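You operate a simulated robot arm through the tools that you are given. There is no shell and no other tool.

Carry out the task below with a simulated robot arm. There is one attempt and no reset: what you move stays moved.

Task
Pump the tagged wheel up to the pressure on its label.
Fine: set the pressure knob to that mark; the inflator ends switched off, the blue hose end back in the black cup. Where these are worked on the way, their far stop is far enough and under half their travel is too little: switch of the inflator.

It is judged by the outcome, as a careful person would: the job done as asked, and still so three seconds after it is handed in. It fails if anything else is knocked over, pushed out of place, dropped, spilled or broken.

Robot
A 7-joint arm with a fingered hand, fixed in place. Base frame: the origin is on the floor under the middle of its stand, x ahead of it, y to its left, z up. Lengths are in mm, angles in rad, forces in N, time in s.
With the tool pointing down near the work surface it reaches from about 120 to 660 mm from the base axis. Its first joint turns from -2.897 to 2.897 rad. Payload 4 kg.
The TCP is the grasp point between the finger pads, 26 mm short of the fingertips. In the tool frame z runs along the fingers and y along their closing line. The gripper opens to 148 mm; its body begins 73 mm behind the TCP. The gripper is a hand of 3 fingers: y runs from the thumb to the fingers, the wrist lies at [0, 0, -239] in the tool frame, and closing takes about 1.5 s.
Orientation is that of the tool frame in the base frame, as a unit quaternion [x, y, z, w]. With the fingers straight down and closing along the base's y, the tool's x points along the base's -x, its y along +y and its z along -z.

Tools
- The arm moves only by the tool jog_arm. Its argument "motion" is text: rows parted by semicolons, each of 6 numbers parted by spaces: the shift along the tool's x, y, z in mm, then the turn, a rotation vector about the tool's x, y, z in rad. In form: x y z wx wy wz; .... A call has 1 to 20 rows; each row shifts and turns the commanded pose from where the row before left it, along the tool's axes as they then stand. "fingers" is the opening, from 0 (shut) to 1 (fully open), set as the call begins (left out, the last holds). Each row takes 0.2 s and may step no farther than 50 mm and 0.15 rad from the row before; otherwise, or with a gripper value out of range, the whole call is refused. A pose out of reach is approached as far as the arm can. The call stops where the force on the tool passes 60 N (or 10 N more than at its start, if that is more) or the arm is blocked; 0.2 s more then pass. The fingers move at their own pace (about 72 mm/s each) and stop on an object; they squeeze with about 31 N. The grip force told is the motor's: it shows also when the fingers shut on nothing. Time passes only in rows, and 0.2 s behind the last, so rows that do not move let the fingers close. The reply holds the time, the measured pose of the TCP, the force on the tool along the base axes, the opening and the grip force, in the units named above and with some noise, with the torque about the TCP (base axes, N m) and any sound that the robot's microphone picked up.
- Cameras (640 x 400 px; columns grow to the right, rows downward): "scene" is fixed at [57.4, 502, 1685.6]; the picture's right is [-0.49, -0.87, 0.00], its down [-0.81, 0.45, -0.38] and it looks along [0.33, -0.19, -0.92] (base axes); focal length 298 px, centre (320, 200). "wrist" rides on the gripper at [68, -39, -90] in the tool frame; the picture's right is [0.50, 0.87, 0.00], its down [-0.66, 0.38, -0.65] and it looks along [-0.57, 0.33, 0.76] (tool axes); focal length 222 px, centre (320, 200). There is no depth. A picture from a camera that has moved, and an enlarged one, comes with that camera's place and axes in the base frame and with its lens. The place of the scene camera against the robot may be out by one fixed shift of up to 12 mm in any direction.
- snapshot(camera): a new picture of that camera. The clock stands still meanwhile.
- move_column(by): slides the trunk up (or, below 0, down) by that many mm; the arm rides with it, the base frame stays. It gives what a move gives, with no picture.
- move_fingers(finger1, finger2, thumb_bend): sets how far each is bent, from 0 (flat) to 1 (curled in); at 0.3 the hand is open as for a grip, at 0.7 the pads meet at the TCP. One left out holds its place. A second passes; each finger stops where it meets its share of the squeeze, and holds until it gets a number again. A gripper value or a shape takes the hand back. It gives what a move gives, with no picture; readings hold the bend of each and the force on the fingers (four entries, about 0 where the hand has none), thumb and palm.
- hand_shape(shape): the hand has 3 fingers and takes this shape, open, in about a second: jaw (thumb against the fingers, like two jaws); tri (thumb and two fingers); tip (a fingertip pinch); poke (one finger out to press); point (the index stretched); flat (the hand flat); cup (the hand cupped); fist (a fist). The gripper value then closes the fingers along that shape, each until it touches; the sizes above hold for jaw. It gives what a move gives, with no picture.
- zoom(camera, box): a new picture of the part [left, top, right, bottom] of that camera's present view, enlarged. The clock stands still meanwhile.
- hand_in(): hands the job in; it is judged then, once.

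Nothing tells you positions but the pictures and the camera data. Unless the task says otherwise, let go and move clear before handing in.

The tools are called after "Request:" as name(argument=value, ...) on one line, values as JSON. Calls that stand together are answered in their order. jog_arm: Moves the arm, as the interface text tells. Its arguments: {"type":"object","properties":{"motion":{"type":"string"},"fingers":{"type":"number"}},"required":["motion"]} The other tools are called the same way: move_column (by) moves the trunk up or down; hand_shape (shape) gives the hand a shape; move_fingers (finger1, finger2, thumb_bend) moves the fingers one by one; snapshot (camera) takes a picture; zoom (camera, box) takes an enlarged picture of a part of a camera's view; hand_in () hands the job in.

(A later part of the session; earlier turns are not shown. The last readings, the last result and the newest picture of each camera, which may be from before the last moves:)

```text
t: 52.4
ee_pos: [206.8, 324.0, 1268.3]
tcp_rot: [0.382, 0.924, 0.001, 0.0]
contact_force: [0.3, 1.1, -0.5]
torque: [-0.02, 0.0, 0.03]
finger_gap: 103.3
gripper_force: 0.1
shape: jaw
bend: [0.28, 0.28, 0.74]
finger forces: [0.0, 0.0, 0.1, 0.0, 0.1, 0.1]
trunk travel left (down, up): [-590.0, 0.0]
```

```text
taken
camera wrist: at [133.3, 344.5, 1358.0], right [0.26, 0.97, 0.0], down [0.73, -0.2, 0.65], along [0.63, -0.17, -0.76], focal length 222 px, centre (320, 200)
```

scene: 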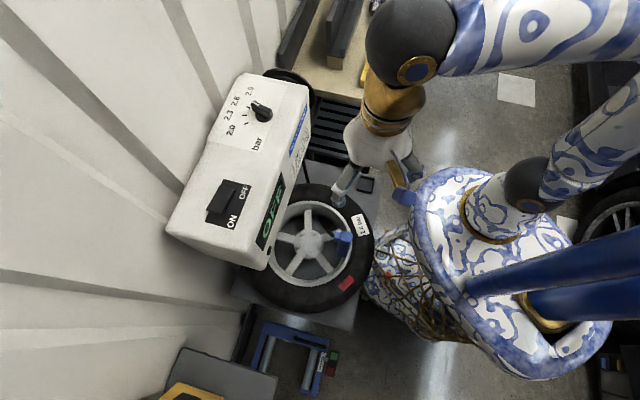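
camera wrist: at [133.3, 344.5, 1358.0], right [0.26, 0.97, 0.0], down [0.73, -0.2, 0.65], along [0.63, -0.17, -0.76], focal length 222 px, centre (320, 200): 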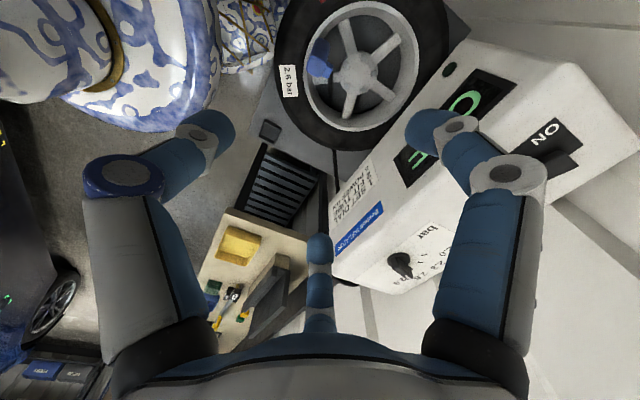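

The scene view now shows the hose end unobstructed; I'll zoom in on it and the switch.

Request:
zoom(camera="scene", box=[300, 200, 396, 260])

Request:
zoom(camera="scene", box=[190, 160, 286, 220])

Request:
zoom(camera="wrist", box=[270, 20, 400, 101])

Request:
zoom(camera="wrist", box=[440, 60, 640, 185])

```text
6.67 times, centred on (348, 230) of scene
camera zoom: at [57.4, 502.0, 1685.6], right [-0.49, -0.87, 0.0], down [-0.81, 0.45, -0.38], along [0.33, -0.19, -0.92], focal length 1987 px, centre (133, 0)
```

zoom: 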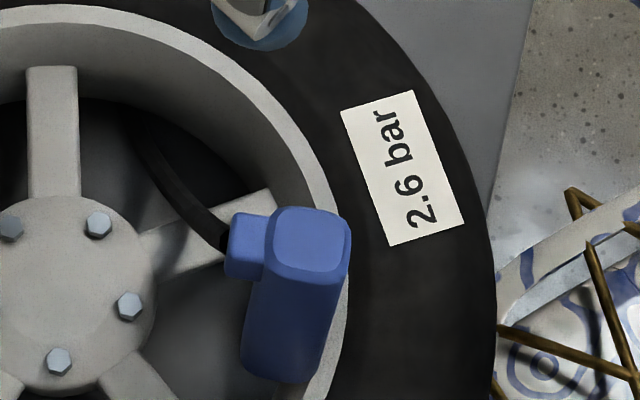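

```text
6.67 times, centred on (238, 190) of scene
camera zoom: at [57.4, 502.0, 1685.6], right [-0.49, -0.87, 0.0], down [-0.81, 0.45, -0.38], along [0.33, -0.19, -0.92], focal length 1987 px, centre (867, 267)
```

zoom: 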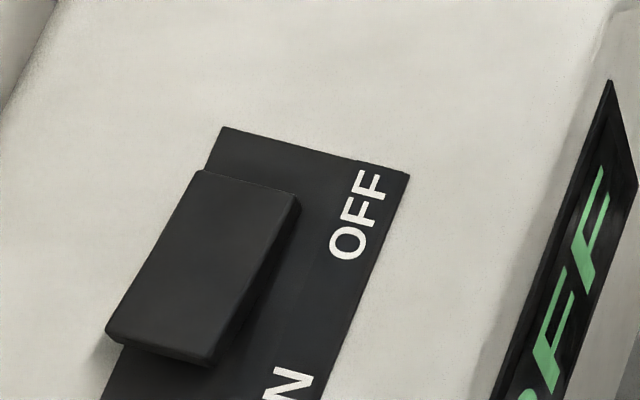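

```text
4.92 times, centred on (335, 60) of wrist
camera zoom: at [133.3, 344.5, 1358.0], right [0.26, 0.97, 0.0], down [0.73, -0.2, 0.65], along [0.63, -0.17, -0.76], focal length 1094 px, centre (246, 887)
```

zoom: 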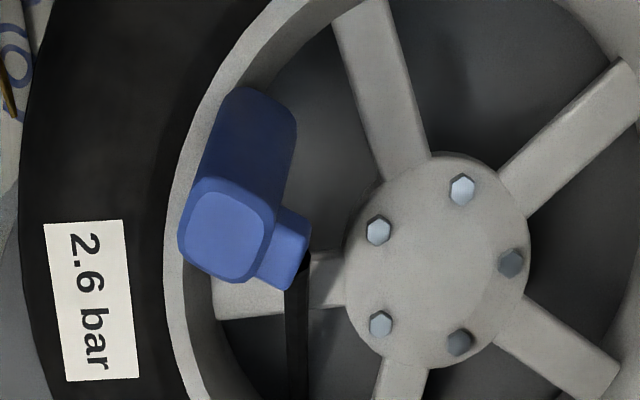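

```text
3.20 times, centred on (540, 122) of wrist
camera zoom: at [133.3, 344.5, 1358.0], right [0.26, 0.97, 0.0], down [0.73, -0.2, 0.65], along [0.63, -0.17, -0.76], focal length 711 px, centre (-384, 448)
```

zoom: 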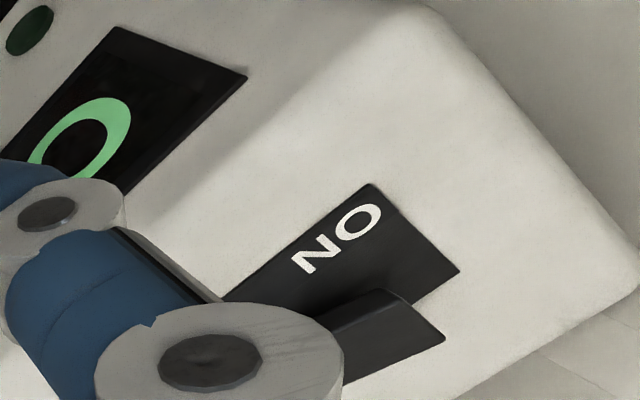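

The pointer reads 2.6 and the hose end stands on the valve; the rocker's ON end (far from the knob) is the raised one, near (335, 580, 1130). I'll turn the hand so one finger points outward, move towards the switch, and check the "poke" shape.

Request:
jog_arm(motion="0 0 0 0 0 -0.136; 0 0 0 0 0 -0.136; 0 0 0 0 0 -0.136; 0 0 0 0 0 -0.136; 0 0 0 0 0 -0.136; 0 0 0 0 0 -0.136; 0 0 0 0 0 -0.136; 0 0 0 0 0 -0.136; 0 0 0 0 0 -0.136; -35.3 26.6 2 0 0 0; -35.3 26.6 2 0 0 0; -35.3 26.6 2 0 0 0; -35.3 26.6 2 0 0 0; 0 0 0 0 0 0")

Request:
hand_shape(shape="poke")

Request:
snapshot(camera="wrist")

Request:
snapshot(camera="scene")

```text
t: 55.4
ee_pos: [291.3, 479.5, 1259.6]
tcp_rot: [-0.218, 0.976, 0.0, 0.0]
contact_force: [0.8, -0.6, -0.2]
torque: [0.02, -0.02, -0.02]
finger_gap: 103.1
gripper_force: 0.0
shape: jaw
bend: [0.28, 0.28, 0.74]
finger forces: [0.1, 0.1, 0.1, 0.0, 0.1, 0.0]
trunk travel left (down, up): [-590.0, 0.0]
```

```text
t: 56.3
ee_pos: [291.2, 479.4, 1258.6]
tcp_rot: [-0.218, 0.976, 0.0, 0.0]
contact_force: [-0.4, 0.1, 0.3]
torque: [0.01, 0.02, 0.01]
finger_gap: 0.0
gripper_force: 0.0
shape: poke
bend: [1.0, 1.0, 0.4]
finger forces: [0.0, 0.1, 0.1, 0.1, 0.0, 0.1]
trunk travel left (down, up): [-590.0, 0.0]
```

```text
taken
camera wrist: at [247.8, 416.0, 1348.2], right [-0.82, 0.57, 0.0], down [0.43, 0.62, 0.65], along [0.37, 0.54, -0.76], focal length 222 px, centre (320, 200)
```

wrist: 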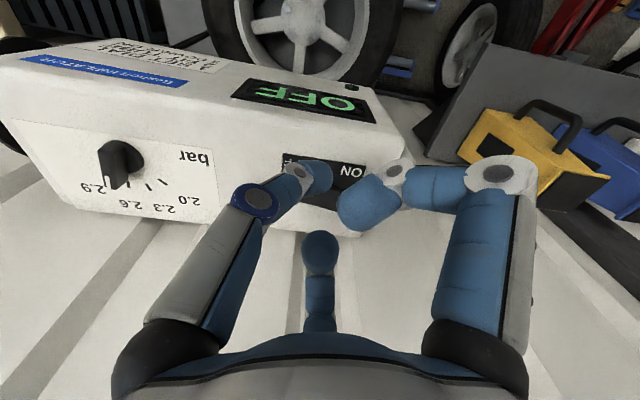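

```text
taken
```

scene: 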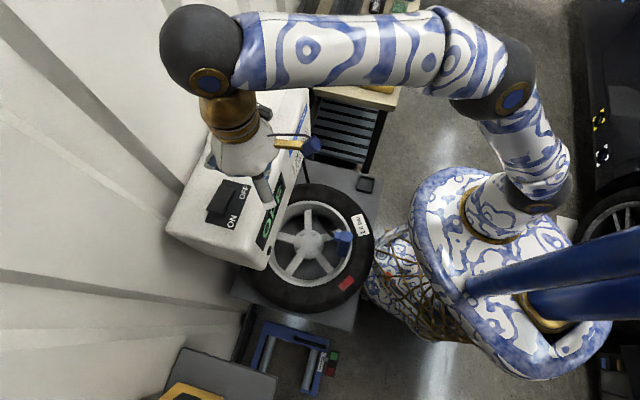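

The poke shape leaves the thumb straight along the tool axis with the other fingers curled up. The rocker's ON-end press point works out to about (342, 570) and its OFF end to about (370, 543), near the reach limit, so I'll tilt the tool outward by 0.3 rad first.

Request:
jog_arm(motion="0 0 0 -0.0574 -0.0819 0; 0 0 0 -0.0574 -0.0819 0; 0 0 0 -0.0574 -0.0819 0; 0 0 0 0 0 0")

Request:
zoom(camera="wrist", box=[240, 100, 400, 200])

```text
t: 57.3
ee_pos: [290.0, 479.5, 1259.0]
tcp_rot: [-0.215, 0.965, 0.111, 0.102]
contact_force: [-0.4, -0.4, 0.4]
torque: [-0.04, 0.01, 0.03]
finger_gap: 0.0
gripper_force: 0.1
shape: poke
bend: [1.0, 1.0, 0.4]
finger forces: [0.0, 0.1, 0.1, 0.1, 0.1, 0.1]
trunk travel left (down, up): [-590.0, 0.0]
```

```text
4.00 times, centred on (320, 150) of wrist
camera zoom: at [235.1, 395.5, 1321.3], right [-0.82, 0.57, 0.03], down [0.32, 0.42, 0.85], along [0.47, 0.71, -0.53], focal length 888 px, centre (320, 400)
```

zoom: 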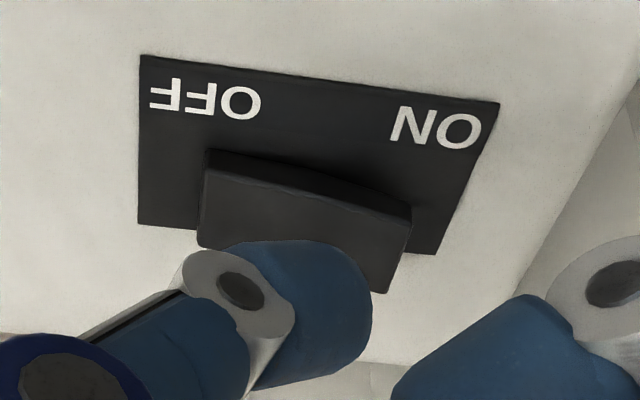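

The rocker is clearly seen now: its ON end mid-edge is about (333, 588) and OFF end about (375, 542). I'll position the thumb tip about 28 mm above the ON half.

Request:
jog_arm(motion="-19.2 15.9 31.7 0 0 0; -19.2 15.9 31.7 0 0 0; -19.1 15.9 31.6 0 0 0; 0 0 0 0 0 0")

Request:
snapshot(camera="wrist")

Request:
zoom(camera="scene", box=[160, 140, 288, 220])

```text
t: 58.3
ee_pos: [335.3, 566.7, 1190.0]
tcp_rot: [-0.215, 0.965, 0.112, 0.102]
contact_force: [-0.2, 0.2, 0.2]
torque: [0.05, 0.0, 0.02]
finger_gap: 0.0
gripper_force: 0.1
shape: poke
bend: [1.0, 1.0, 0.4]
finger forces: [0.1, 0.1, 0.0, 0.1, 0.0, 0.0]
trunk travel left (down, up): [-590.0, 0.0]
```

```text
taken
camera wrist: at [280.8, 483.3, 1252.5], right [-0.82, 0.57, 0.03], down [0.32, 0.42, 0.85], along [0.47, 0.71, -0.53], focal length 222 px, centre (320, 200)
```

wrist: 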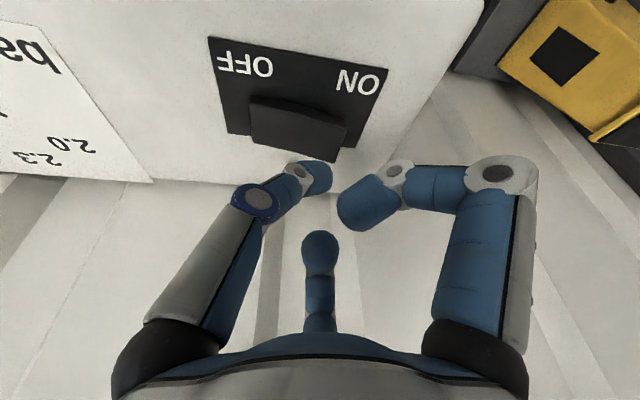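

```text
5.00 times, centred on (224, 180) of scene
camera zoom: at [57.4, 502.0, 1685.6], right [-0.49, -0.87, 0.0], down [-0.81, 0.45, -0.38], along [0.33, -0.19, -0.92], focal length 1490 px, centre (800, 300)
```

zoom: 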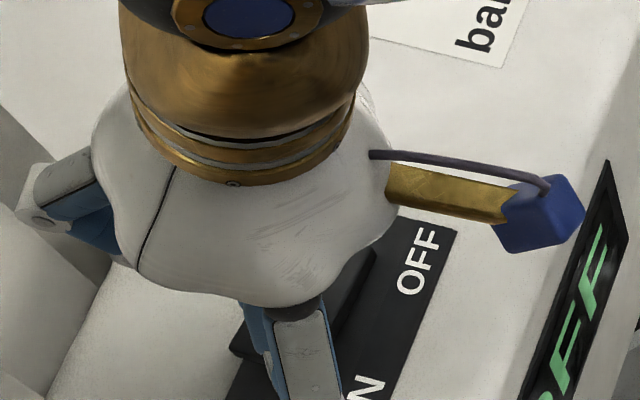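

I'll zoom to see the thumb tip's position relative to the rocker's ON half.

Request:
zoom(camera="wrist", box=[200, 30, 400, 155])

Request:
zoom(camera="wrist", box=[240, 100, 400, 200])

```text
3.20 times, centred on (300, 92) of wrist
camera zoom: at [280.8, 483.3, 1252.5], right [-0.82, 0.57, 0.03], down [0.32, 0.42, 0.85], along [0.47, 0.71, -0.53], focal length 711 px, centre (384, 544)
```

zoom: 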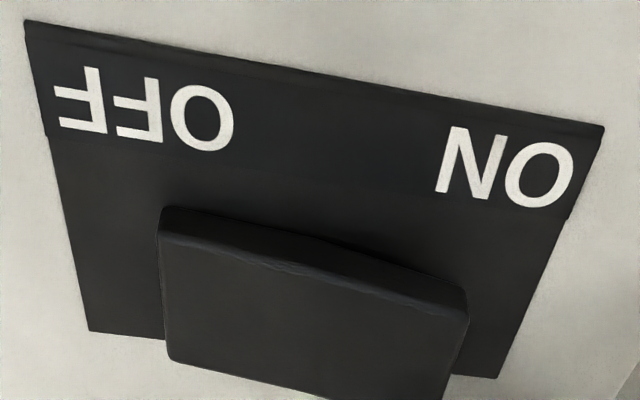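

```text
4.00 times, centred on (320, 150) of wrist
camera zoom: at [280.8, 483.3, 1252.5], right [-0.82, 0.57, 0.03], down [0.32, 0.42, 0.85], along [0.47, 0.71, -0.53], focal length 888 px, centre (320, 400)
```

zoom: 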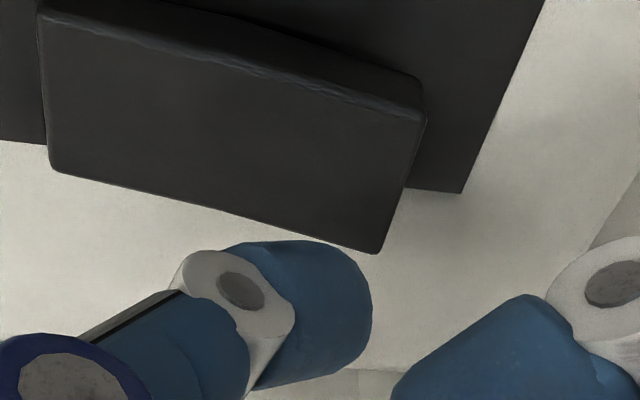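

The thumb tip is roughly over the rocker; I'll shift about 5 mm further towards the ON end and approach, then press in small steps.

Request:
jog_arm(motion="1.8 1 10.2 0 0 0; 1.8 0.9 10.2 0 0 0; 0 0 0 0 0 0")

Request:
jog_arm(motion="0.73 -0.51 2.87 0 0 0; 0.73 -0.51 2.87 0 0 0; 0 0 0 0 0 0")

Request:
zoom(camera="wrist", box=[240, 100, 400, 200])

```text
t: 59.1
ee_pos: [332.6, 573.2, 1171.5]
tcp_rot: [-0.214, 0.965, 0.11, 0.1]
contact_force: [-0.3, 0.4, -0.6]
torque: [-0.02, -0.01, 0.01]
finger_gap: 0.0
gripper_force: 0.0
shape: poke
bend: [1.0, 1.0, 0.4]
finger forces: [0.0, 0.1, 0.0, 0.1, 0.0, 0.0]
trunk travel left (down, up): [-590.0, 0.0]
```

```text
t: 59.9
ee_pos: [333.9, 575.2, 1166.3]
tcp_rot: [-0.215, 0.965, 0.111, 0.101]
contact_force: [-0.4, 1.0, 1.2]
torque: [-0.01, 0.03, 0.02]
finger_gap: 0.0
gripper_force: 0.1
shape: poke
bend: [1.0, 1.0, 0.4]
finger forces: [0.0, 0.1, 0.0, 0.0, 0.9, 0.1]
trunk travel left (down, up): [-590.0, 0.0]
```

```text
4.00 times, centred on (320, 150) of wrist
camera zoom: at [279.2, 490.8, 1228.0], right [-0.82, 0.57, 0.03], down [0.32, 0.42, 0.85], along [0.47, 0.71, -0.53], focal length 888 px, centre (320, 400)
```

zoom: 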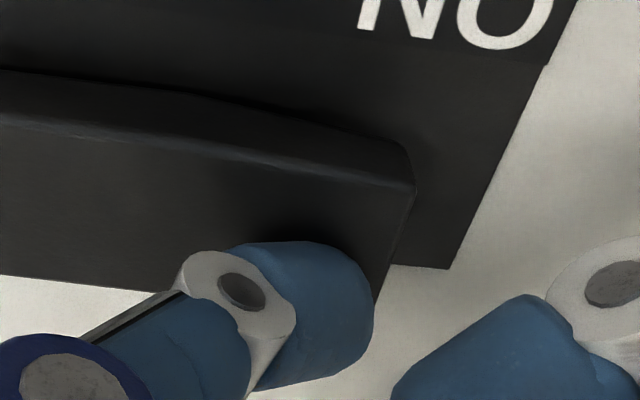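

First touch on the ON half (thumb force 0.9 N at TCP z≈1166). Now I'll press down in small steps.

Request:
jog_arm(motion="0.73 -0.51 2.87 0 0 0; 0.73 -0.51 2.87 0 0 0; 0 0 0 0 0 0")

Request:
jog_arm(motion="0.73 -0.51 2.87 0 0 0; 0 0 0 0 0 0")

Request:
zoom(camera="wrist", box=[200, 60, 400, 185])

```text
t: 60.7
ee_pos: [334.0, 574.6, 1158.6]
tcp_rot: [-0.215, 0.965, 0.111, 0.101]
contact_force: [-0.7, -0.8, 0.3]
torque: [-0.01, 0.03, -0.03]
finger_gap: 0.0
gripper_force: 0.0
shape: poke
bend: [1.0, 1.0, 0.4]
finger forces: [0.0, 0.0, 0.0, 0.0, 0.0, 0.1]
trunk travel left (down, up): [-590.0, 0.0]
```

```text
t: 61.3
ee_pos: [332.5, 573.8, 1157.5]
tcp_rot: [-0.216, 0.965, 0.112, 0.102]
contact_force: [1.4, 3.1, 9.9]
torque: [0.15, -0.07, -0.03]
finger_gap: 0.0
gripper_force: 0.0
shape: poke
bend: [1.0, 1.0, 0.4]
finger forces: [0.1, 0.0, 0.0, 0.1, 10.2, 0.1]
trunk travel left (down, up): [-590.0, 0.0]
```

```text
3.20 times, centred on (300, 122) of wrist
camera zoom: at [278.2, 490.6, 1218.9], right [-0.82, 0.57, 0.03], down [0.32, 0.42, 0.85], along [0.47, 0.71, -0.53], focal length 711 px, centre (384, 448)
```

zoom: 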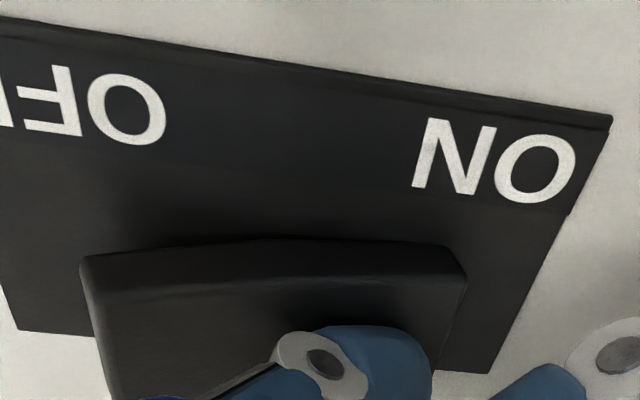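

The rocker has tipped over to ON (contact vanished, then firm contact at the stop). I'll press 1 mm more to be sure and check the display.

Request:
jog_arm(motion="0.24 -0.17 0.95 0 0 0; 0 0 0 0 0 0")

Request:
jog_arm(motion="-2.4 1.7 -9.6 0 0 0; -7.3 5.1 -28.7 0 0 0; 0 0 0 0 0 0")

Request:
snapshot(camera="scene")

Request:
snapshot(camera="wrist")

```text
t: 61.9
ee_pos: [332.8, 574.2, 1156.6]
tcp_rot: [-0.215, 0.965, 0.111, 0.102]
contact_force: [2.6, 2.5, 16.6]
torque: [0.18, -0.06, -0.05]
finger_gap: 0.0
gripper_force: 0.2
shape: poke
bend: [1.0, 1.0, 0.9]
finger forces: [0.0, 0.0, 0.0, 0.1, 15.6, 0.0]
trunk travel left (down, up): [-590.0, 0.0]
```

```text
t: 62.7
ee_pos: [333.5, 575.3, 1196.6]
tcp_rot: [-0.215, 0.965, 0.11, 0.101]
contact_force: [-0.7, -0.2, -0.3]
torque: [-0.01, -0.03, -0.02]
finger_gap: 0.2
gripper_force: 0.0
shape: poke
bend: [1.0, 1.0, 0.4]
finger forces: [0.0, 0.0, 0.0, 0.0, 0.0, 0.0]
trunk travel left (down, up): [-590.0, 0.0]
```

```text
taken
```

scene: 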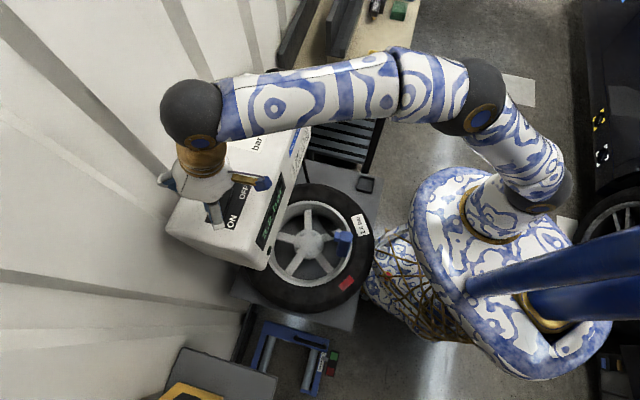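

```text
taken
camera wrist: at [279.7, 491.2, 1258.9], right [-0.82, 0.57, 0.03], down [0.32, 0.42, 0.85], along [0.47, 0.71, -0.53], focal length 222 px, centre (320, 200)
```

wrist: 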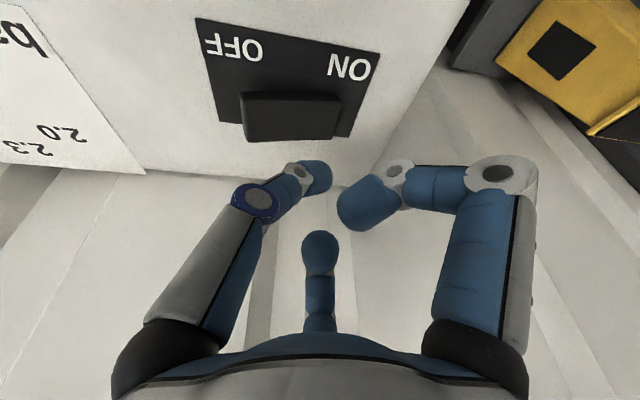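

The rocker is now down on the ON side, and the display has changed. I'll zoom in on the display to read it.

Request:
zoom(camera="scene", box=[230, 170, 310, 280])

Request:
zoom(camera="scene", box=[300, 200, 396, 260])

```text
3.64 times, centred on (270, 225) of scene
camera zoom: at [57.4, 502.0, 1685.6], right [-0.49, -0.87, 0.0], down [-0.81, 0.45, -0.38], along [0.33, -0.19, -0.92], focal length 1084 px, centre (502, 109)
```

zoom: 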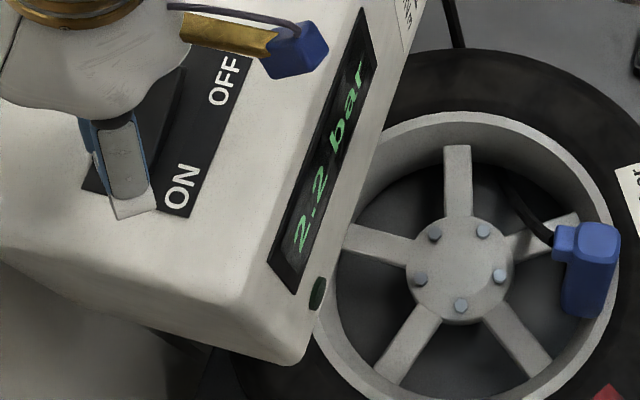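

```text
6.67 times, centred on (348, 230) of scene
camera zoom: at [57.4, 502.0, 1685.6], right [-0.49, -0.87, 0.0], down [-0.81, 0.45, -0.38], along [0.33, -0.19, -0.92], focal length 1987 px, centre (133, 0)
```

zoom: 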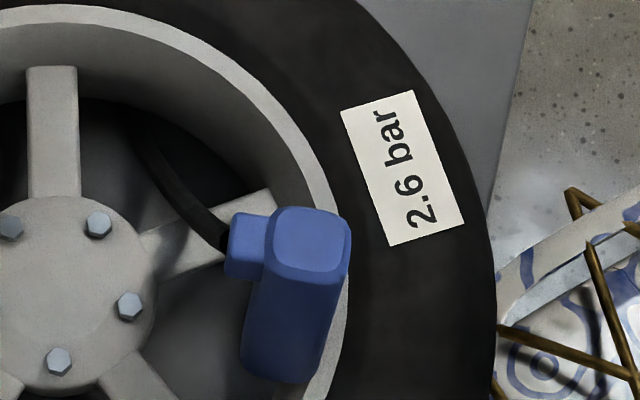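

The display shows 2.2 bar, so the hose is connected and pumping has started. While waiting, I'll move the thumb above the OFF half, then watch the reading.

Request:
jog_arm(motion="-6.8 -18.7 -1.6 0 0 0; -6.8 -18.7 -1.6 0 0 0; 0 0 0 0 0 0")

Request:
zoom(camera="scene", box=[230, 170, 310, 280])

Request:
snapshot(camera="wrist")

```text
t: 63.5
ee_pos: [361.2, 546.2, 1194.8]
tcp_rot: [-0.216, 0.965, 0.111, 0.1]
contact_force: [0.6, 0.9, -0.8]
torque: [0.0, 0.01, 0.0]
finger_gap: 0.0
gripper_force: 0.1
shape: poke
bend: [1.0, 1.0, 0.4]
finger forces: [0.0, 0.1, 0.1, 0.0, 0.1, 0.1]
trunk travel left (down, up): [-590.0, 0.0]
```

```text
3.64 times, centred on (270, 225) of scene
camera zoom: at [57.4, 502.0, 1685.6], right [-0.49, -0.87, 0.0], down [-0.81, 0.45, -0.38], along [0.33, -0.19, -0.92], focal length 1084 px, centre (502, 109)
```

zoom: 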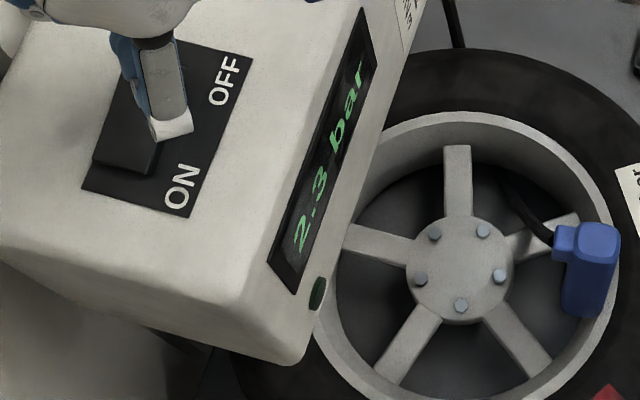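

```text
taken
camera wrist: at [307.3, 461.6, 1256.9], right [-0.82, 0.57, 0.03], down [0.32, 0.42, 0.85], along [0.47, 0.71, -0.53], focal length 222 px, centre (320, 200)
```

wrist: 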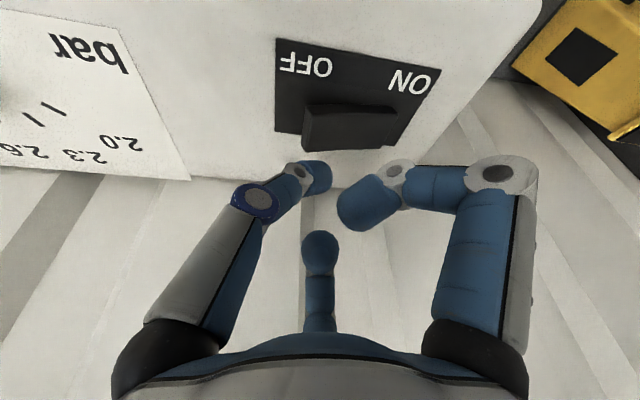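

It reads 2.3 bar and is rising. Time stands still during pictures, so I'll zoom in on the rocker for the OFF press point.

Request:
zoom(camera="wrist", box=[240, 80, 400, 180])

Request:
zoom(camera="scene", box=[200, 170, 296, 230])

```text
4.00 times, centred on (320, 130) of wrist
camera zoom: at [307.3, 461.6, 1256.9], right [-0.82, 0.57, 0.03], down [0.32, 0.42, 0.85], along [0.47, 0.71, -0.53], focal length 888 px, centre (320, 480)
```

zoom: 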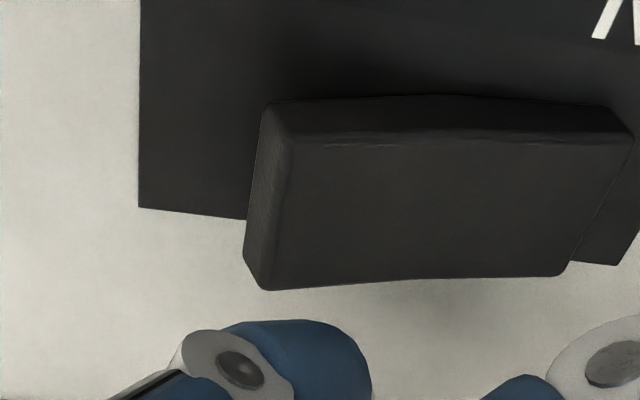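

```text
6.67 times, centred on (248, 200) of scene
camera zoom: at [57.4, 502.0, 1685.6], right [-0.49, -0.87, 0.0], down [-0.81, 0.45, -0.38], along [0.33, -0.19, -0.92], focal length 1987 px, centre (800, 200)
```

zoom: 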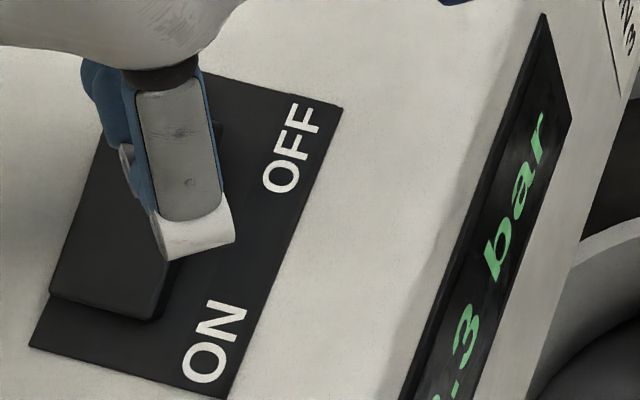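

The thumb tip is already above the OFF half at about (368, 553). I'll wait about 1.2 s and read the display again.

Request:
jog_arm(motion="0 0 0 0 0 0; 0 0 0 0 0 0; 0 0 0 0 0 0; 0 0 0 0 0 0; 0 0 0 0 0 0")

Request:
zoom(camera="scene", box=[230, 170, 310, 280])

```text
t: 64.7
ee_pos: [361.8, 545.8, 1193.7]
tcp_rot: [-0.214, 0.965, 0.111, 0.1]
contact_force: [-0.5, 0.6, -0.2]
torque: [-0.01, 0.02, -0.02]
finger_gap: 0.3
gripper_force: 0.0
shape: poke
bend: [1.0, 1.0, 0.4]
finger forces: [0.1, 0.0, 0.0, 0.1, 0.1, 0.0]
trunk travel left (down, up): [-590.0, 0.0]
```

```text
3.64 times, centred on (270, 225) of scene
camera zoom: at [57.4, 502.0, 1685.6], right [-0.49, -0.87, 0.0], down [-0.81, 0.45, -0.38], along [0.33, -0.19, -0.92], focal length 1084 px, centre (502, 109)
```

zoom: 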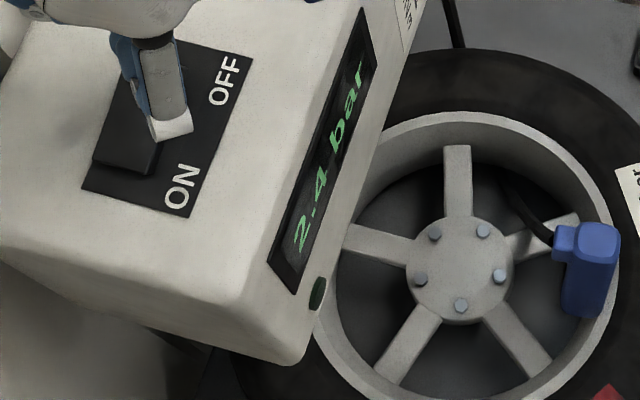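

2.4 bar and climbing steadily. I'll lower the thumb to hover just above the OFF half while waiting.

Request:
jog_arm(motion="2.4 -1.7 9.5 0 0 0; 2.4 -1.7 9.5 0 0 0; 0 0 0 0 0 0; 0 0 0 0 0 0")

Request:
zoom(camera="scene", box=[230, 170, 310, 280])

```text
t: 65.7
ee_pos: [362.6, 547.5, 1176.4]
tcp_rot: [-0.215, 0.965, 0.11, 0.101]
contact_force: [0.1, -0.6, 0.2]
torque: [0.02, -0.02, -0.01]
finger_gap: 0.1
gripper_force: 0.1
shape: poke
bend: [1.0, 1.0, 0.4]
finger forces: [0.0, 0.0, 0.0, 0.1, 0.1, 0.1]
trunk travel left (down, up): [-590.0, 0.0]
```

```text
3.64 times, centred on (270, 225) of scene
camera zoom: at [57.4, 502.0, 1685.6], right [-0.49, -0.87, 0.0], down [-0.81, 0.45, -0.38], along [0.33, -0.19, -0.92], focal length 1084 px, centre (502, 109)
```

zoom: 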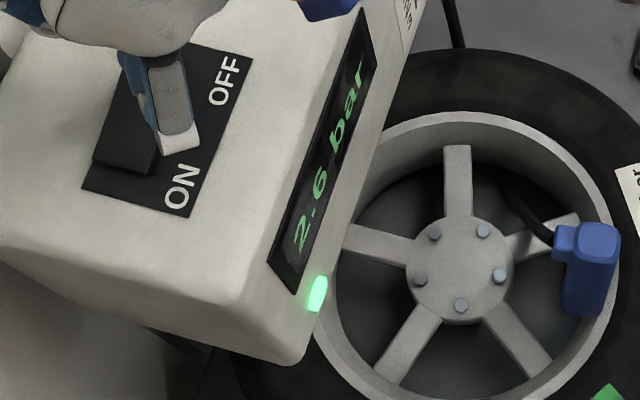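

It has reached 2.6 bar: the green lamp is lit and the red tag on the tyre turned green. Now I'll press the OFF half.

Request:
jog_arm(motion="0.98 -0.68 3.82 0 0 0; 0.98 -0.68 3.82 0 0 0; 0.73 -0.51 2.87 0 0 0; 0.73 -0.51 2.87 0 0 0; 0.73 -0.51 2.87 0 0 0; 0 0 0 0 0 0")

Request:
zoom(camera="scene", box=[230, 170, 310, 280])

```text
t: 67.1
ee_pos: [361.7, 546.6, 1159.6]
tcp_rot: [-0.216, 0.965, 0.111, 0.101]
contact_force: [2.5, -1.6, 13.2]
torque: [0.07, -0.02, -0.02]
finger_gap: 0.0
gripper_force: 0.1
shape: poke
bend: [1.0, 1.0, 0.4]
finger forces: [0.0, 0.1, 0.0, 0.0, 12.8, 0.0]
trunk travel left (down, up): [-590.0, 0.0]
```

```text
3.64 times, centred on (270, 225) of scene
camera zoom: at [57.4, 502.0, 1685.6], right [-0.49, -0.87, 0.0], down [-0.81, 0.45, -0.38], along [0.33, -0.19, -0.92], focal length 1084 px, centre (502, 109)
```

zoom: 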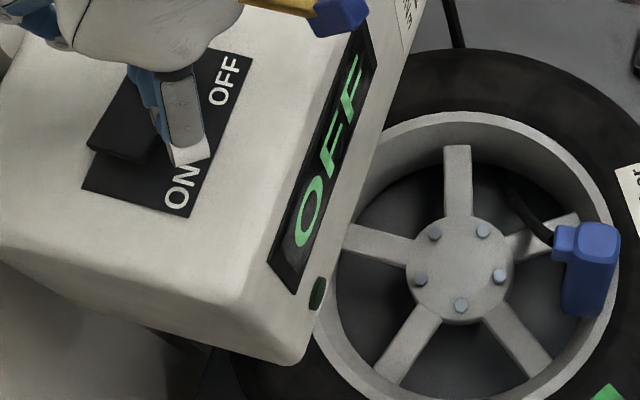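

The display reads OFF and the tyre tag stays green. I'll press 1 mm more to be at the stop and then retract straight up.

Request:
jog_arm(motion="0.24 -0.17 0.95 0 0 0; 0 0 0 0 0 0")

Request:
jog_arm(motion="-2.4 1.7 -9.6 0 0 0; -7.3 5.1 -28.7 0 0 0; -7.3 5.1 -28.7 0 0 0; 0 0 0 0 0 0")

Request:
snapshot(camera="wrist")

Request:
snapshot(camera="scene")

```text
t: 67.7
ee_pos: [361.4, 546.0, 1160.2]
tcp_rot: [-0.214, 0.965, 0.112, 0.102]
contact_force: [7.6, 2.0, 21.1]
torque: [0.22, -0.16, -0.06]
finger_gap: 0.2
gripper_force: 0.0
shape: poke
bend: [1.0, 1.0, 0.4]
finger forces: [0.1, 0.0, 0.0, 0.1, 21.9, 0.0]
trunk travel left (down, up): [-590.0, 0.0]
```

```text
t: 68.7
ee_pos: [363.7, 546.1, 1227.3]
tcp_rot: [-0.215, 0.965, 0.111, 0.101]
contact_force: [0.1, -0.5, 0.0]
torque: [0.0, -0.02, -0.01]
finger_gap: 0.0
gripper_force: 0.1
shape: poke
bend: [1.0, 1.0, 0.4]
finger forces: [0.0, 0.0, 0.0, 0.0, 0.1, 0.0]
trunk travel left (down, up): [-590.0, 0.0]
```

```text
taken
camera wrist: at [308.5, 461.9, 1290.1], right [-0.82, 0.57, 0.03], down [0.32, 0.42, 0.85], along [0.47, 0.71, -0.53], focal length 222 px, centre (320, 200)
```

wrist: 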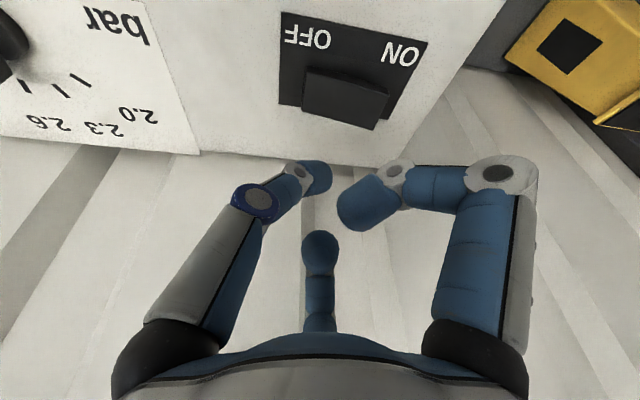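

```text
taken
```

scene: 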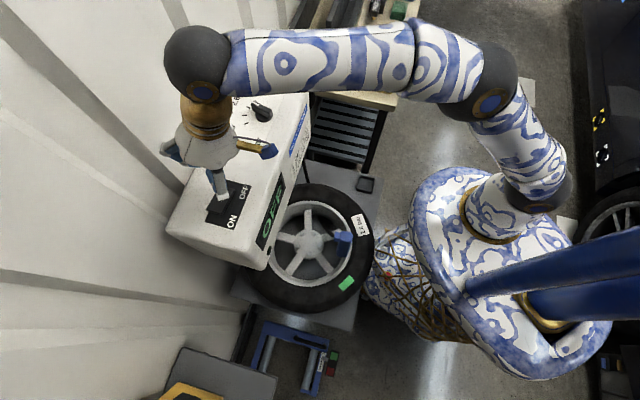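

The inflator is off, and the wheel shows its green tag. Now I'll retreat, level the hand, reopen it and return above the hose end to take it back to the cup.

Request:
jog_arm(motion="27.7 -6.8 -19.8 0 0 0; 27.7 -6.8 -19.8 0 0 0; 27.7 -6.8 -19.8 0 0 0; 0 0 0 0.0574 0.0819 0; 0 0 0 0.0574 0.0819 0; 0 0 0 0.0574 0.0819 0; 0 0 0 0 0 0")

Request:
hand_shape(shape="jaw")

```text
t: 70.3
ee_pos: [288.2, 480.5, 1260.8]
tcp_rot: [-0.218, 0.976, 0.0, 0.0]
contact_force: [0.5, 1.1, -0.1]
torque: [-0.04, -0.01, 0.04]
finger_gap: 0.2
gripper_force: 0.1
shape: poke
bend: [1.0, 1.0, 0.4]
finger forces: [0.1, 0.1, 0.1, 0.0, 0.0, 0.0]
trunk travel left (down, up): [-590.0, 0.0]
```

```text
t: 71.2
ee_pos: [288.8, 480.8, 1260.3]
tcp_rot: [-0.219, 0.976, -0.001, 0.0]
contact_force: [-0.7, 0.0, 0.8]
torque: [0.01, 0.01, 0.0]
finger_gap: 148.0
gripper_force: 0.0
shape: jaw
bend: [0.3, 0.3, 0.3]
finger forces: [0.0, 0.1, 0.0, 0.0, 0.0, 0.0]
trunk travel left (down, up): [-590.0, 0.0]
```

The hand is level and open. I'll go back above the valve with the same orientation as when I released the hose end.

Request:
jog_arm(motion="35.15 -26.65 -2.5 0 0 0; 35.15 -26.65 -2.5 0 0 0; 35.15 -26.65 -2.5 0 0 0; 35.15 -26.65 -2.5 0 0 0; 0 0 0 0 0 0.136; 0 0 0 0 0 0.136; 0 0 0 0 0 0.136; 0 0 0 0 0 0.136; 0 0 0 0 0 0.136; 0 0 0 0 0 0.136; 0 0 0 0 0 0.136; 0 0 0 0 0 0.136; 0 0 0 0 0 0.136; 0 0 0 0 0 0", fingers=0.8)

Request:
move_column(by=-350)

Request:
snapshot(camera="wrist")

Request:
zoom(camera="wrist", box=[250, 40, 410, 140])

Request:
zoom(camera="wrist", box=[250, 90, 410, 190])

```text
t: 74.2
ee_pos: [205.5, 324.4, 1271.5]
tcp_rot: [0.383, 0.924, 0.001, 0.0]
contact_force: [0.4, -0.3, 0.1]
torque: [-0.02, 0.02, 0.0]
finger_gap: 118.8
gripper_force: 0.2
shape: jaw
bend: [0.25, 0.25, 0.47]
finger forces: [0.0, 0.0, 0.0, 0.0, 0.1, 0.0]
trunk travel left (down, up): [-590.0, 0.0]
```

```text
t: 77.7
ee_pos: [206.3, 324.4, 921.8]
tcp_rot: [0.382, 0.924, 0.001, 0.001]
contact_force: [0.0, -0.2, 0.0]
torque: [0.03, 0.0, -0.02]
finger_gap: 118.6
gripper_force: 0.0
shape: jaw
bend: [0.25, 0.25, 0.47]
finger forces: [0.0, 0.0, 0.1, 0.1, 0.0, 0.0]
trunk travel left (down, up): [-240.0, 350.0]
```

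```text
taken
camera wrist: at [131.8, 345.0, 1010.6], right [0.26, 0.97, 0.0], down [0.73, -0.2, 0.65], along [0.63, -0.17, -0.76], focal length 222 px, centre (320, 200)
```

wrist: 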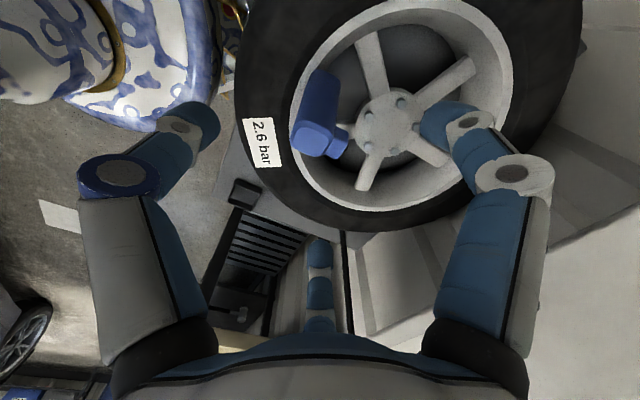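

```text
4.00 times, centred on (330, 90) of wrist
camera zoom: at [131.8, 345.0, 1010.6], right [0.26, 0.97, 0.0], down [0.73, -0.2, 0.65], along [0.63, -0.17, -0.76], focal length 888 px, centre (280, 640)
```

zoom: 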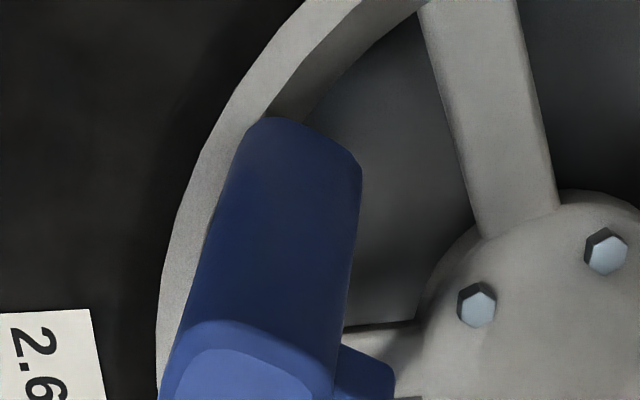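

```text
4.00 times, centred on (330, 140) of wrist
camera zoom: at [131.8, 345.0, 1010.6], right [0.26, 0.97, 0.0], down [0.73, -0.2, 0.65], along [0.63, -0.17, -0.76], focal length 888 px, centre (280, 440)
```

zoom: 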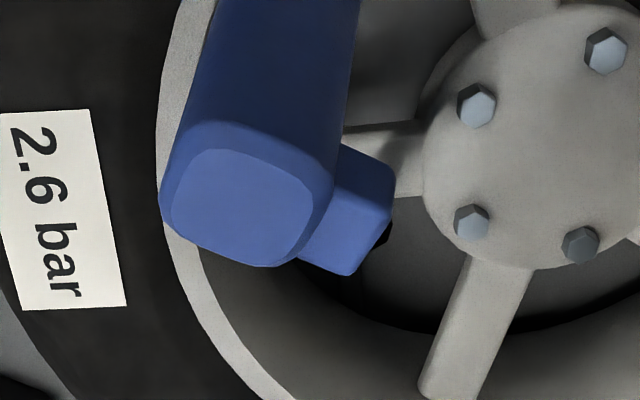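

The hose end is unchanged. I'll descend around it with the fingers wide, checking partway.

Request:
jog_arm(motion="-0.5 0.9 30 0 0 0; 0 0 30 0 0 0; 0 0 25 0 0 0; 0 0 0 0 0 0")

Request:
snapshot(camera="wrist")

Request:
zoom(camera="scene", box=[290, 200, 418, 280])

```text
t: 78.7
ee_pos: [204.6, 330.3, 835.2]
tcp_rot: [0.381, 0.924, 0.0, 0.001]
contact_force: [0.6, 0.9, -0.2]
torque: [0.01, -0.01, 0.03]
finger_gap: 118.6
gripper_force: 0.1
shape: jaw
bend: [0.25, 0.25, 0.47]
finger forces: [0.0, 0.0, 0.1, 0.0, 0.0, 0.1]
trunk travel left (down, up): [-240.0, 350.0]
```

```text
taken
camera wrist: at [130.9, 349.6, 924.4], right [0.26, 0.97, 0.0], down [0.73, -0.2, 0.65], along [0.63, -0.17, -0.76], focal length 222 px, centre (320, 200)
```

wrist: 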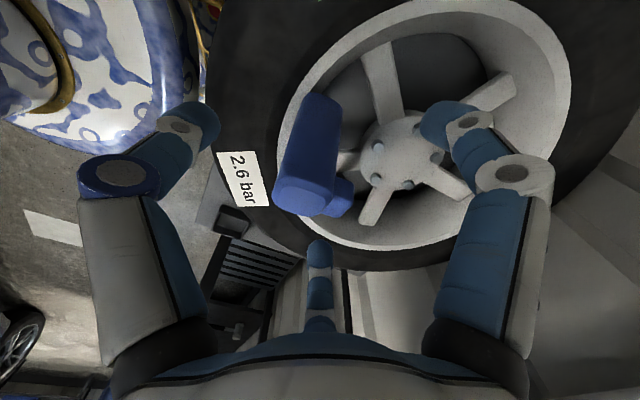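

```text
5.00 times, centred on (354, 240) of scene
camera zoom: at [57.4, 502.0, 1685.6], right [-0.49, -0.87, 0.0], down [-0.81, 0.45, -0.38], along [0.33, -0.19, -0.92], focal length 1490 px, centre (150, 0)
```

zoom: 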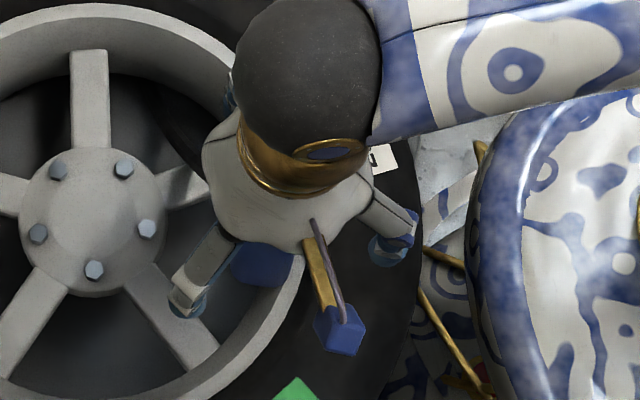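

The hand drifted a few millimetres sideways during the descent. I'll hold still a moment and re-read the pose.

Request:
jog_arm(motion="0 0 0 0 0 0; 0 0 0 0 0 0")

Request:
zoom(camera="wrist", box=[240, 80, 400, 180])

Request:
zoom(camera="wrist", box=[240, 130, 400, 230])

```text
t: 79.3
ee_pos: [205.0, 329.7, 836.0]
tcp_rot: [0.382, 0.924, 0.001, 0.0]
contact_force: [0.9, -0.5, -0.6]
torque: [0.03, -0.01, -0.02]
finger_gap: 118.6
gripper_force: 0.1
shape: jaw
bend: [0.25, 0.25, 0.47]
finger forces: [0.0, 0.0, 0.0, 0.0, 0.1, 0.0]
trunk travel left (down, up): [-240.0, 350.0]
```

```text
4.00 times, centred on (320, 130) of wrist
camera zoom: at [130.9, 349.6, 924.7], right [0.26, 0.97, 0.0], down [0.73, -0.2, 0.65], along [0.63, -0.17, -0.76], focal length 888 px, centre (320, 480)
```

zoom: 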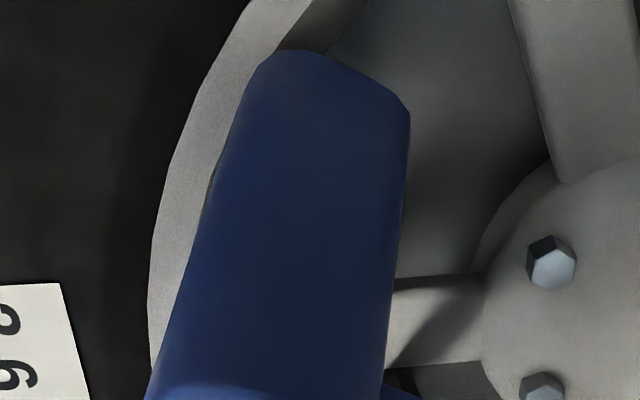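

```text
4.00 times, centred on (320, 180) of wrist
camera zoom: at [130.9, 349.6, 924.7], right [0.26, 0.97, 0.0], down [0.73, -0.2, 0.65], along [0.63, -0.17, -0.76], focal length 888 px, centre (320, 280)
```

zoom: 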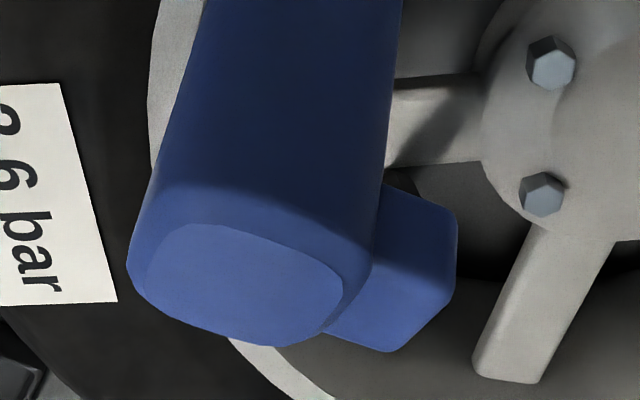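

The body leans about 14° towards finger 2, which is fine. I'll correct the sideways drift, then descend to the grip height and verify the pose.

Request:
jog_arm(motion="-4.3 -1.6 0 0 0 0; 0 0 15 0 0 0; 0 0 15 0 0 0; 0 0 15 0 0 0; 0 0 0 0 0 0; 0 0 0 0 0 0")

Request:
snapshot(camera="wrist")

```text
t: 80.7
ee_pos: [207.6, 322.5, 789.8]
tcp_rot: [0.382, 0.924, 0.0, 0.0]
contact_force: [0.1, -0.6, -1.0]
torque: [0.0, 0.03, 0.01]
finger_gap: 118.4
gripper_force: 0.1
shape: jaw
bend: [0.25, 0.25, 0.47]
finger forces: [0.1, 0.1, 0.0, 0.0, 0.0, 0.0]
trunk travel left (down, up): [-240.0, 350.0]
```

```text
taken
camera wrist: at [133.8, 341.8, 878.9], right [0.26, 0.97, 0.0], down [0.73, -0.2, 0.65], along [0.63, -0.17, -0.76], focal length 222 px, centre (320, 200)
```

wrist: 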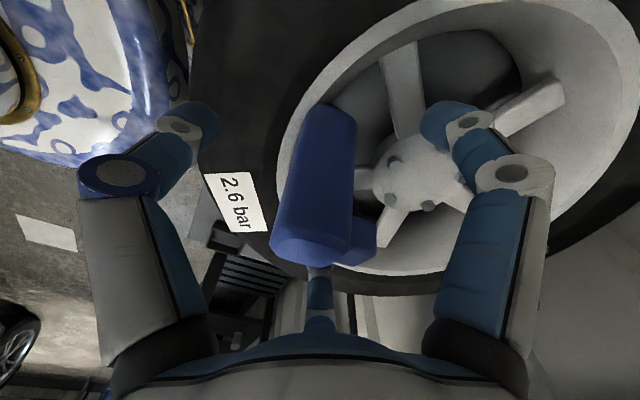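

I'm slightly off (3–4 mm in y). One small correction, then verify again before closing.

Request:
jog_arm(motion="3 1.7 0 0 0 0; 0 0 0 0 0 0; 0 0 0 0 0 0")

Request:
zoom(camera="wrist", box=[240, 90, 400, 190])

```text
t: 81.5
ee_pos: [207.8, 324.5, 788.6]
tcp_rot: [0.381, 0.925, 0.001, 0.001]
contact_force: [0.6, 0.2, 0.5]
torque: [-0.02, 0.0, -0.02]
finger_gap: 118.6
gripper_force: 0.1
shape: jaw
bend: [0.25, 0.25, 0.47]
finger forces: [0.0, 0.0, 0.0, 0.0, 0.0, 0.0]
trunk travel left (down, up): [-240.0, 350.0]
```

```text
4.00 times, centred on (320, 140) of wrist
camera zoom: at [133.3, 344.7, 879.4], right [0.26, 0.97, 0.0], down [0.73, -0.2, 0.65], along [0.63, -0.17, -0.76], focal length 888 px, centre (320, 440)
```

zoom: 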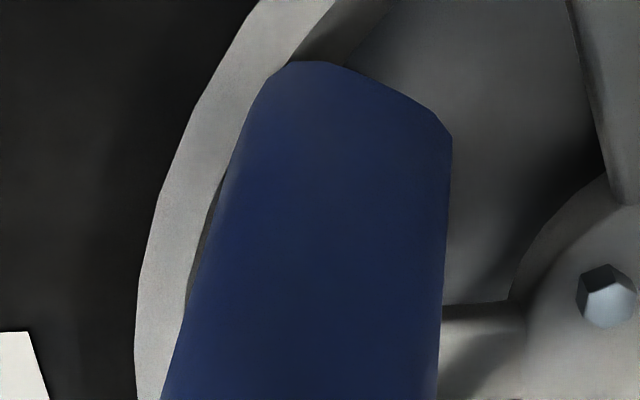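

Position matches the release pose within a millimetre. Closing on the hose end now.

Request:
jog_arm(motion="0 0 0 0 0 0; 0 0 0 0 0 0; 0 0 0 0 0 0; 0 0 0 0 0 0; 0 0 0 0 0 0; 0 0 0 0 0 0; 0 0 0 0 0 0; 0 0 0 0 0 0", fingers=0)

Request:
snapshot(camera="wrist")

Request:
zoom(camera="scene", box=[290, 200, 418, 280])

```text
t: 83.3
ee_pos: [207.4, 325.4, 789.6]
tcp_rot: [0.382, 0.924, 0.001, 0.0]
contact_force: [0.1, -0.8, 0.2]
torque: [0.02, 0.02, 0.01]
finger_gap: 34.0
gripper_force: 30.5
shape: jaw
bend: [0.75, 0.76, 0.7]
finger forces: [26.4, 28.4, 0.1, 0.0, 26.7, 0.0]
trunk travel left (down, up): [-240.0, 350.0]
```

```text
taken
camera wrist: at [133.4, 344.7, 879.3], right [0.26, 0.97, 0.0], down [0.73, -0.2, 0.65], along [0.63, -0.17, -0.76], focal length 222 px, centre (320, 200)
```

wrist: 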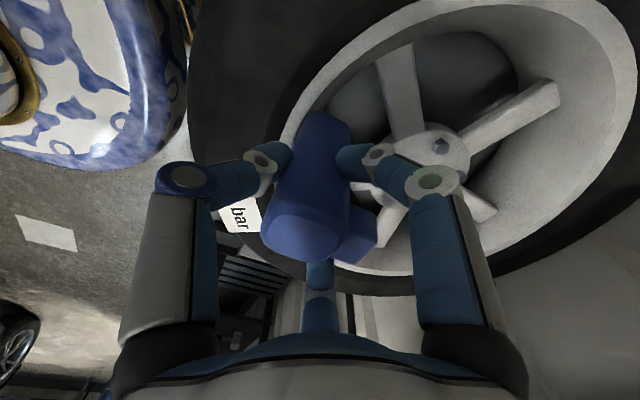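

```text
5.00 times, centred on (354, 240) of scene
camera zoom: at [57.4, 502.0, 1685.6], right [-0.49, -0.87, 0.0], down [-0.81, 0.45, -0.38], along [0.33, -0.19, -0.92], focal length 1490 px, centre (150, 0)
```

zoom: 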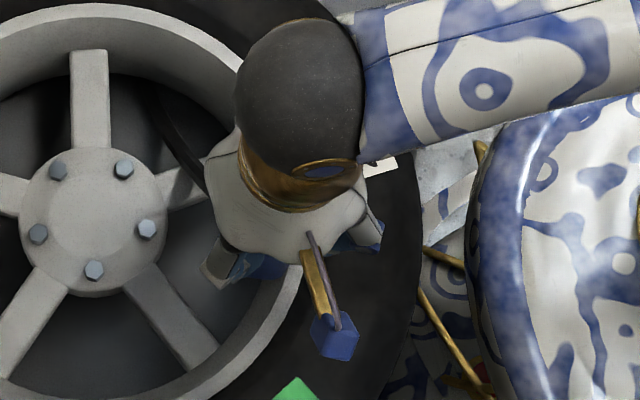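

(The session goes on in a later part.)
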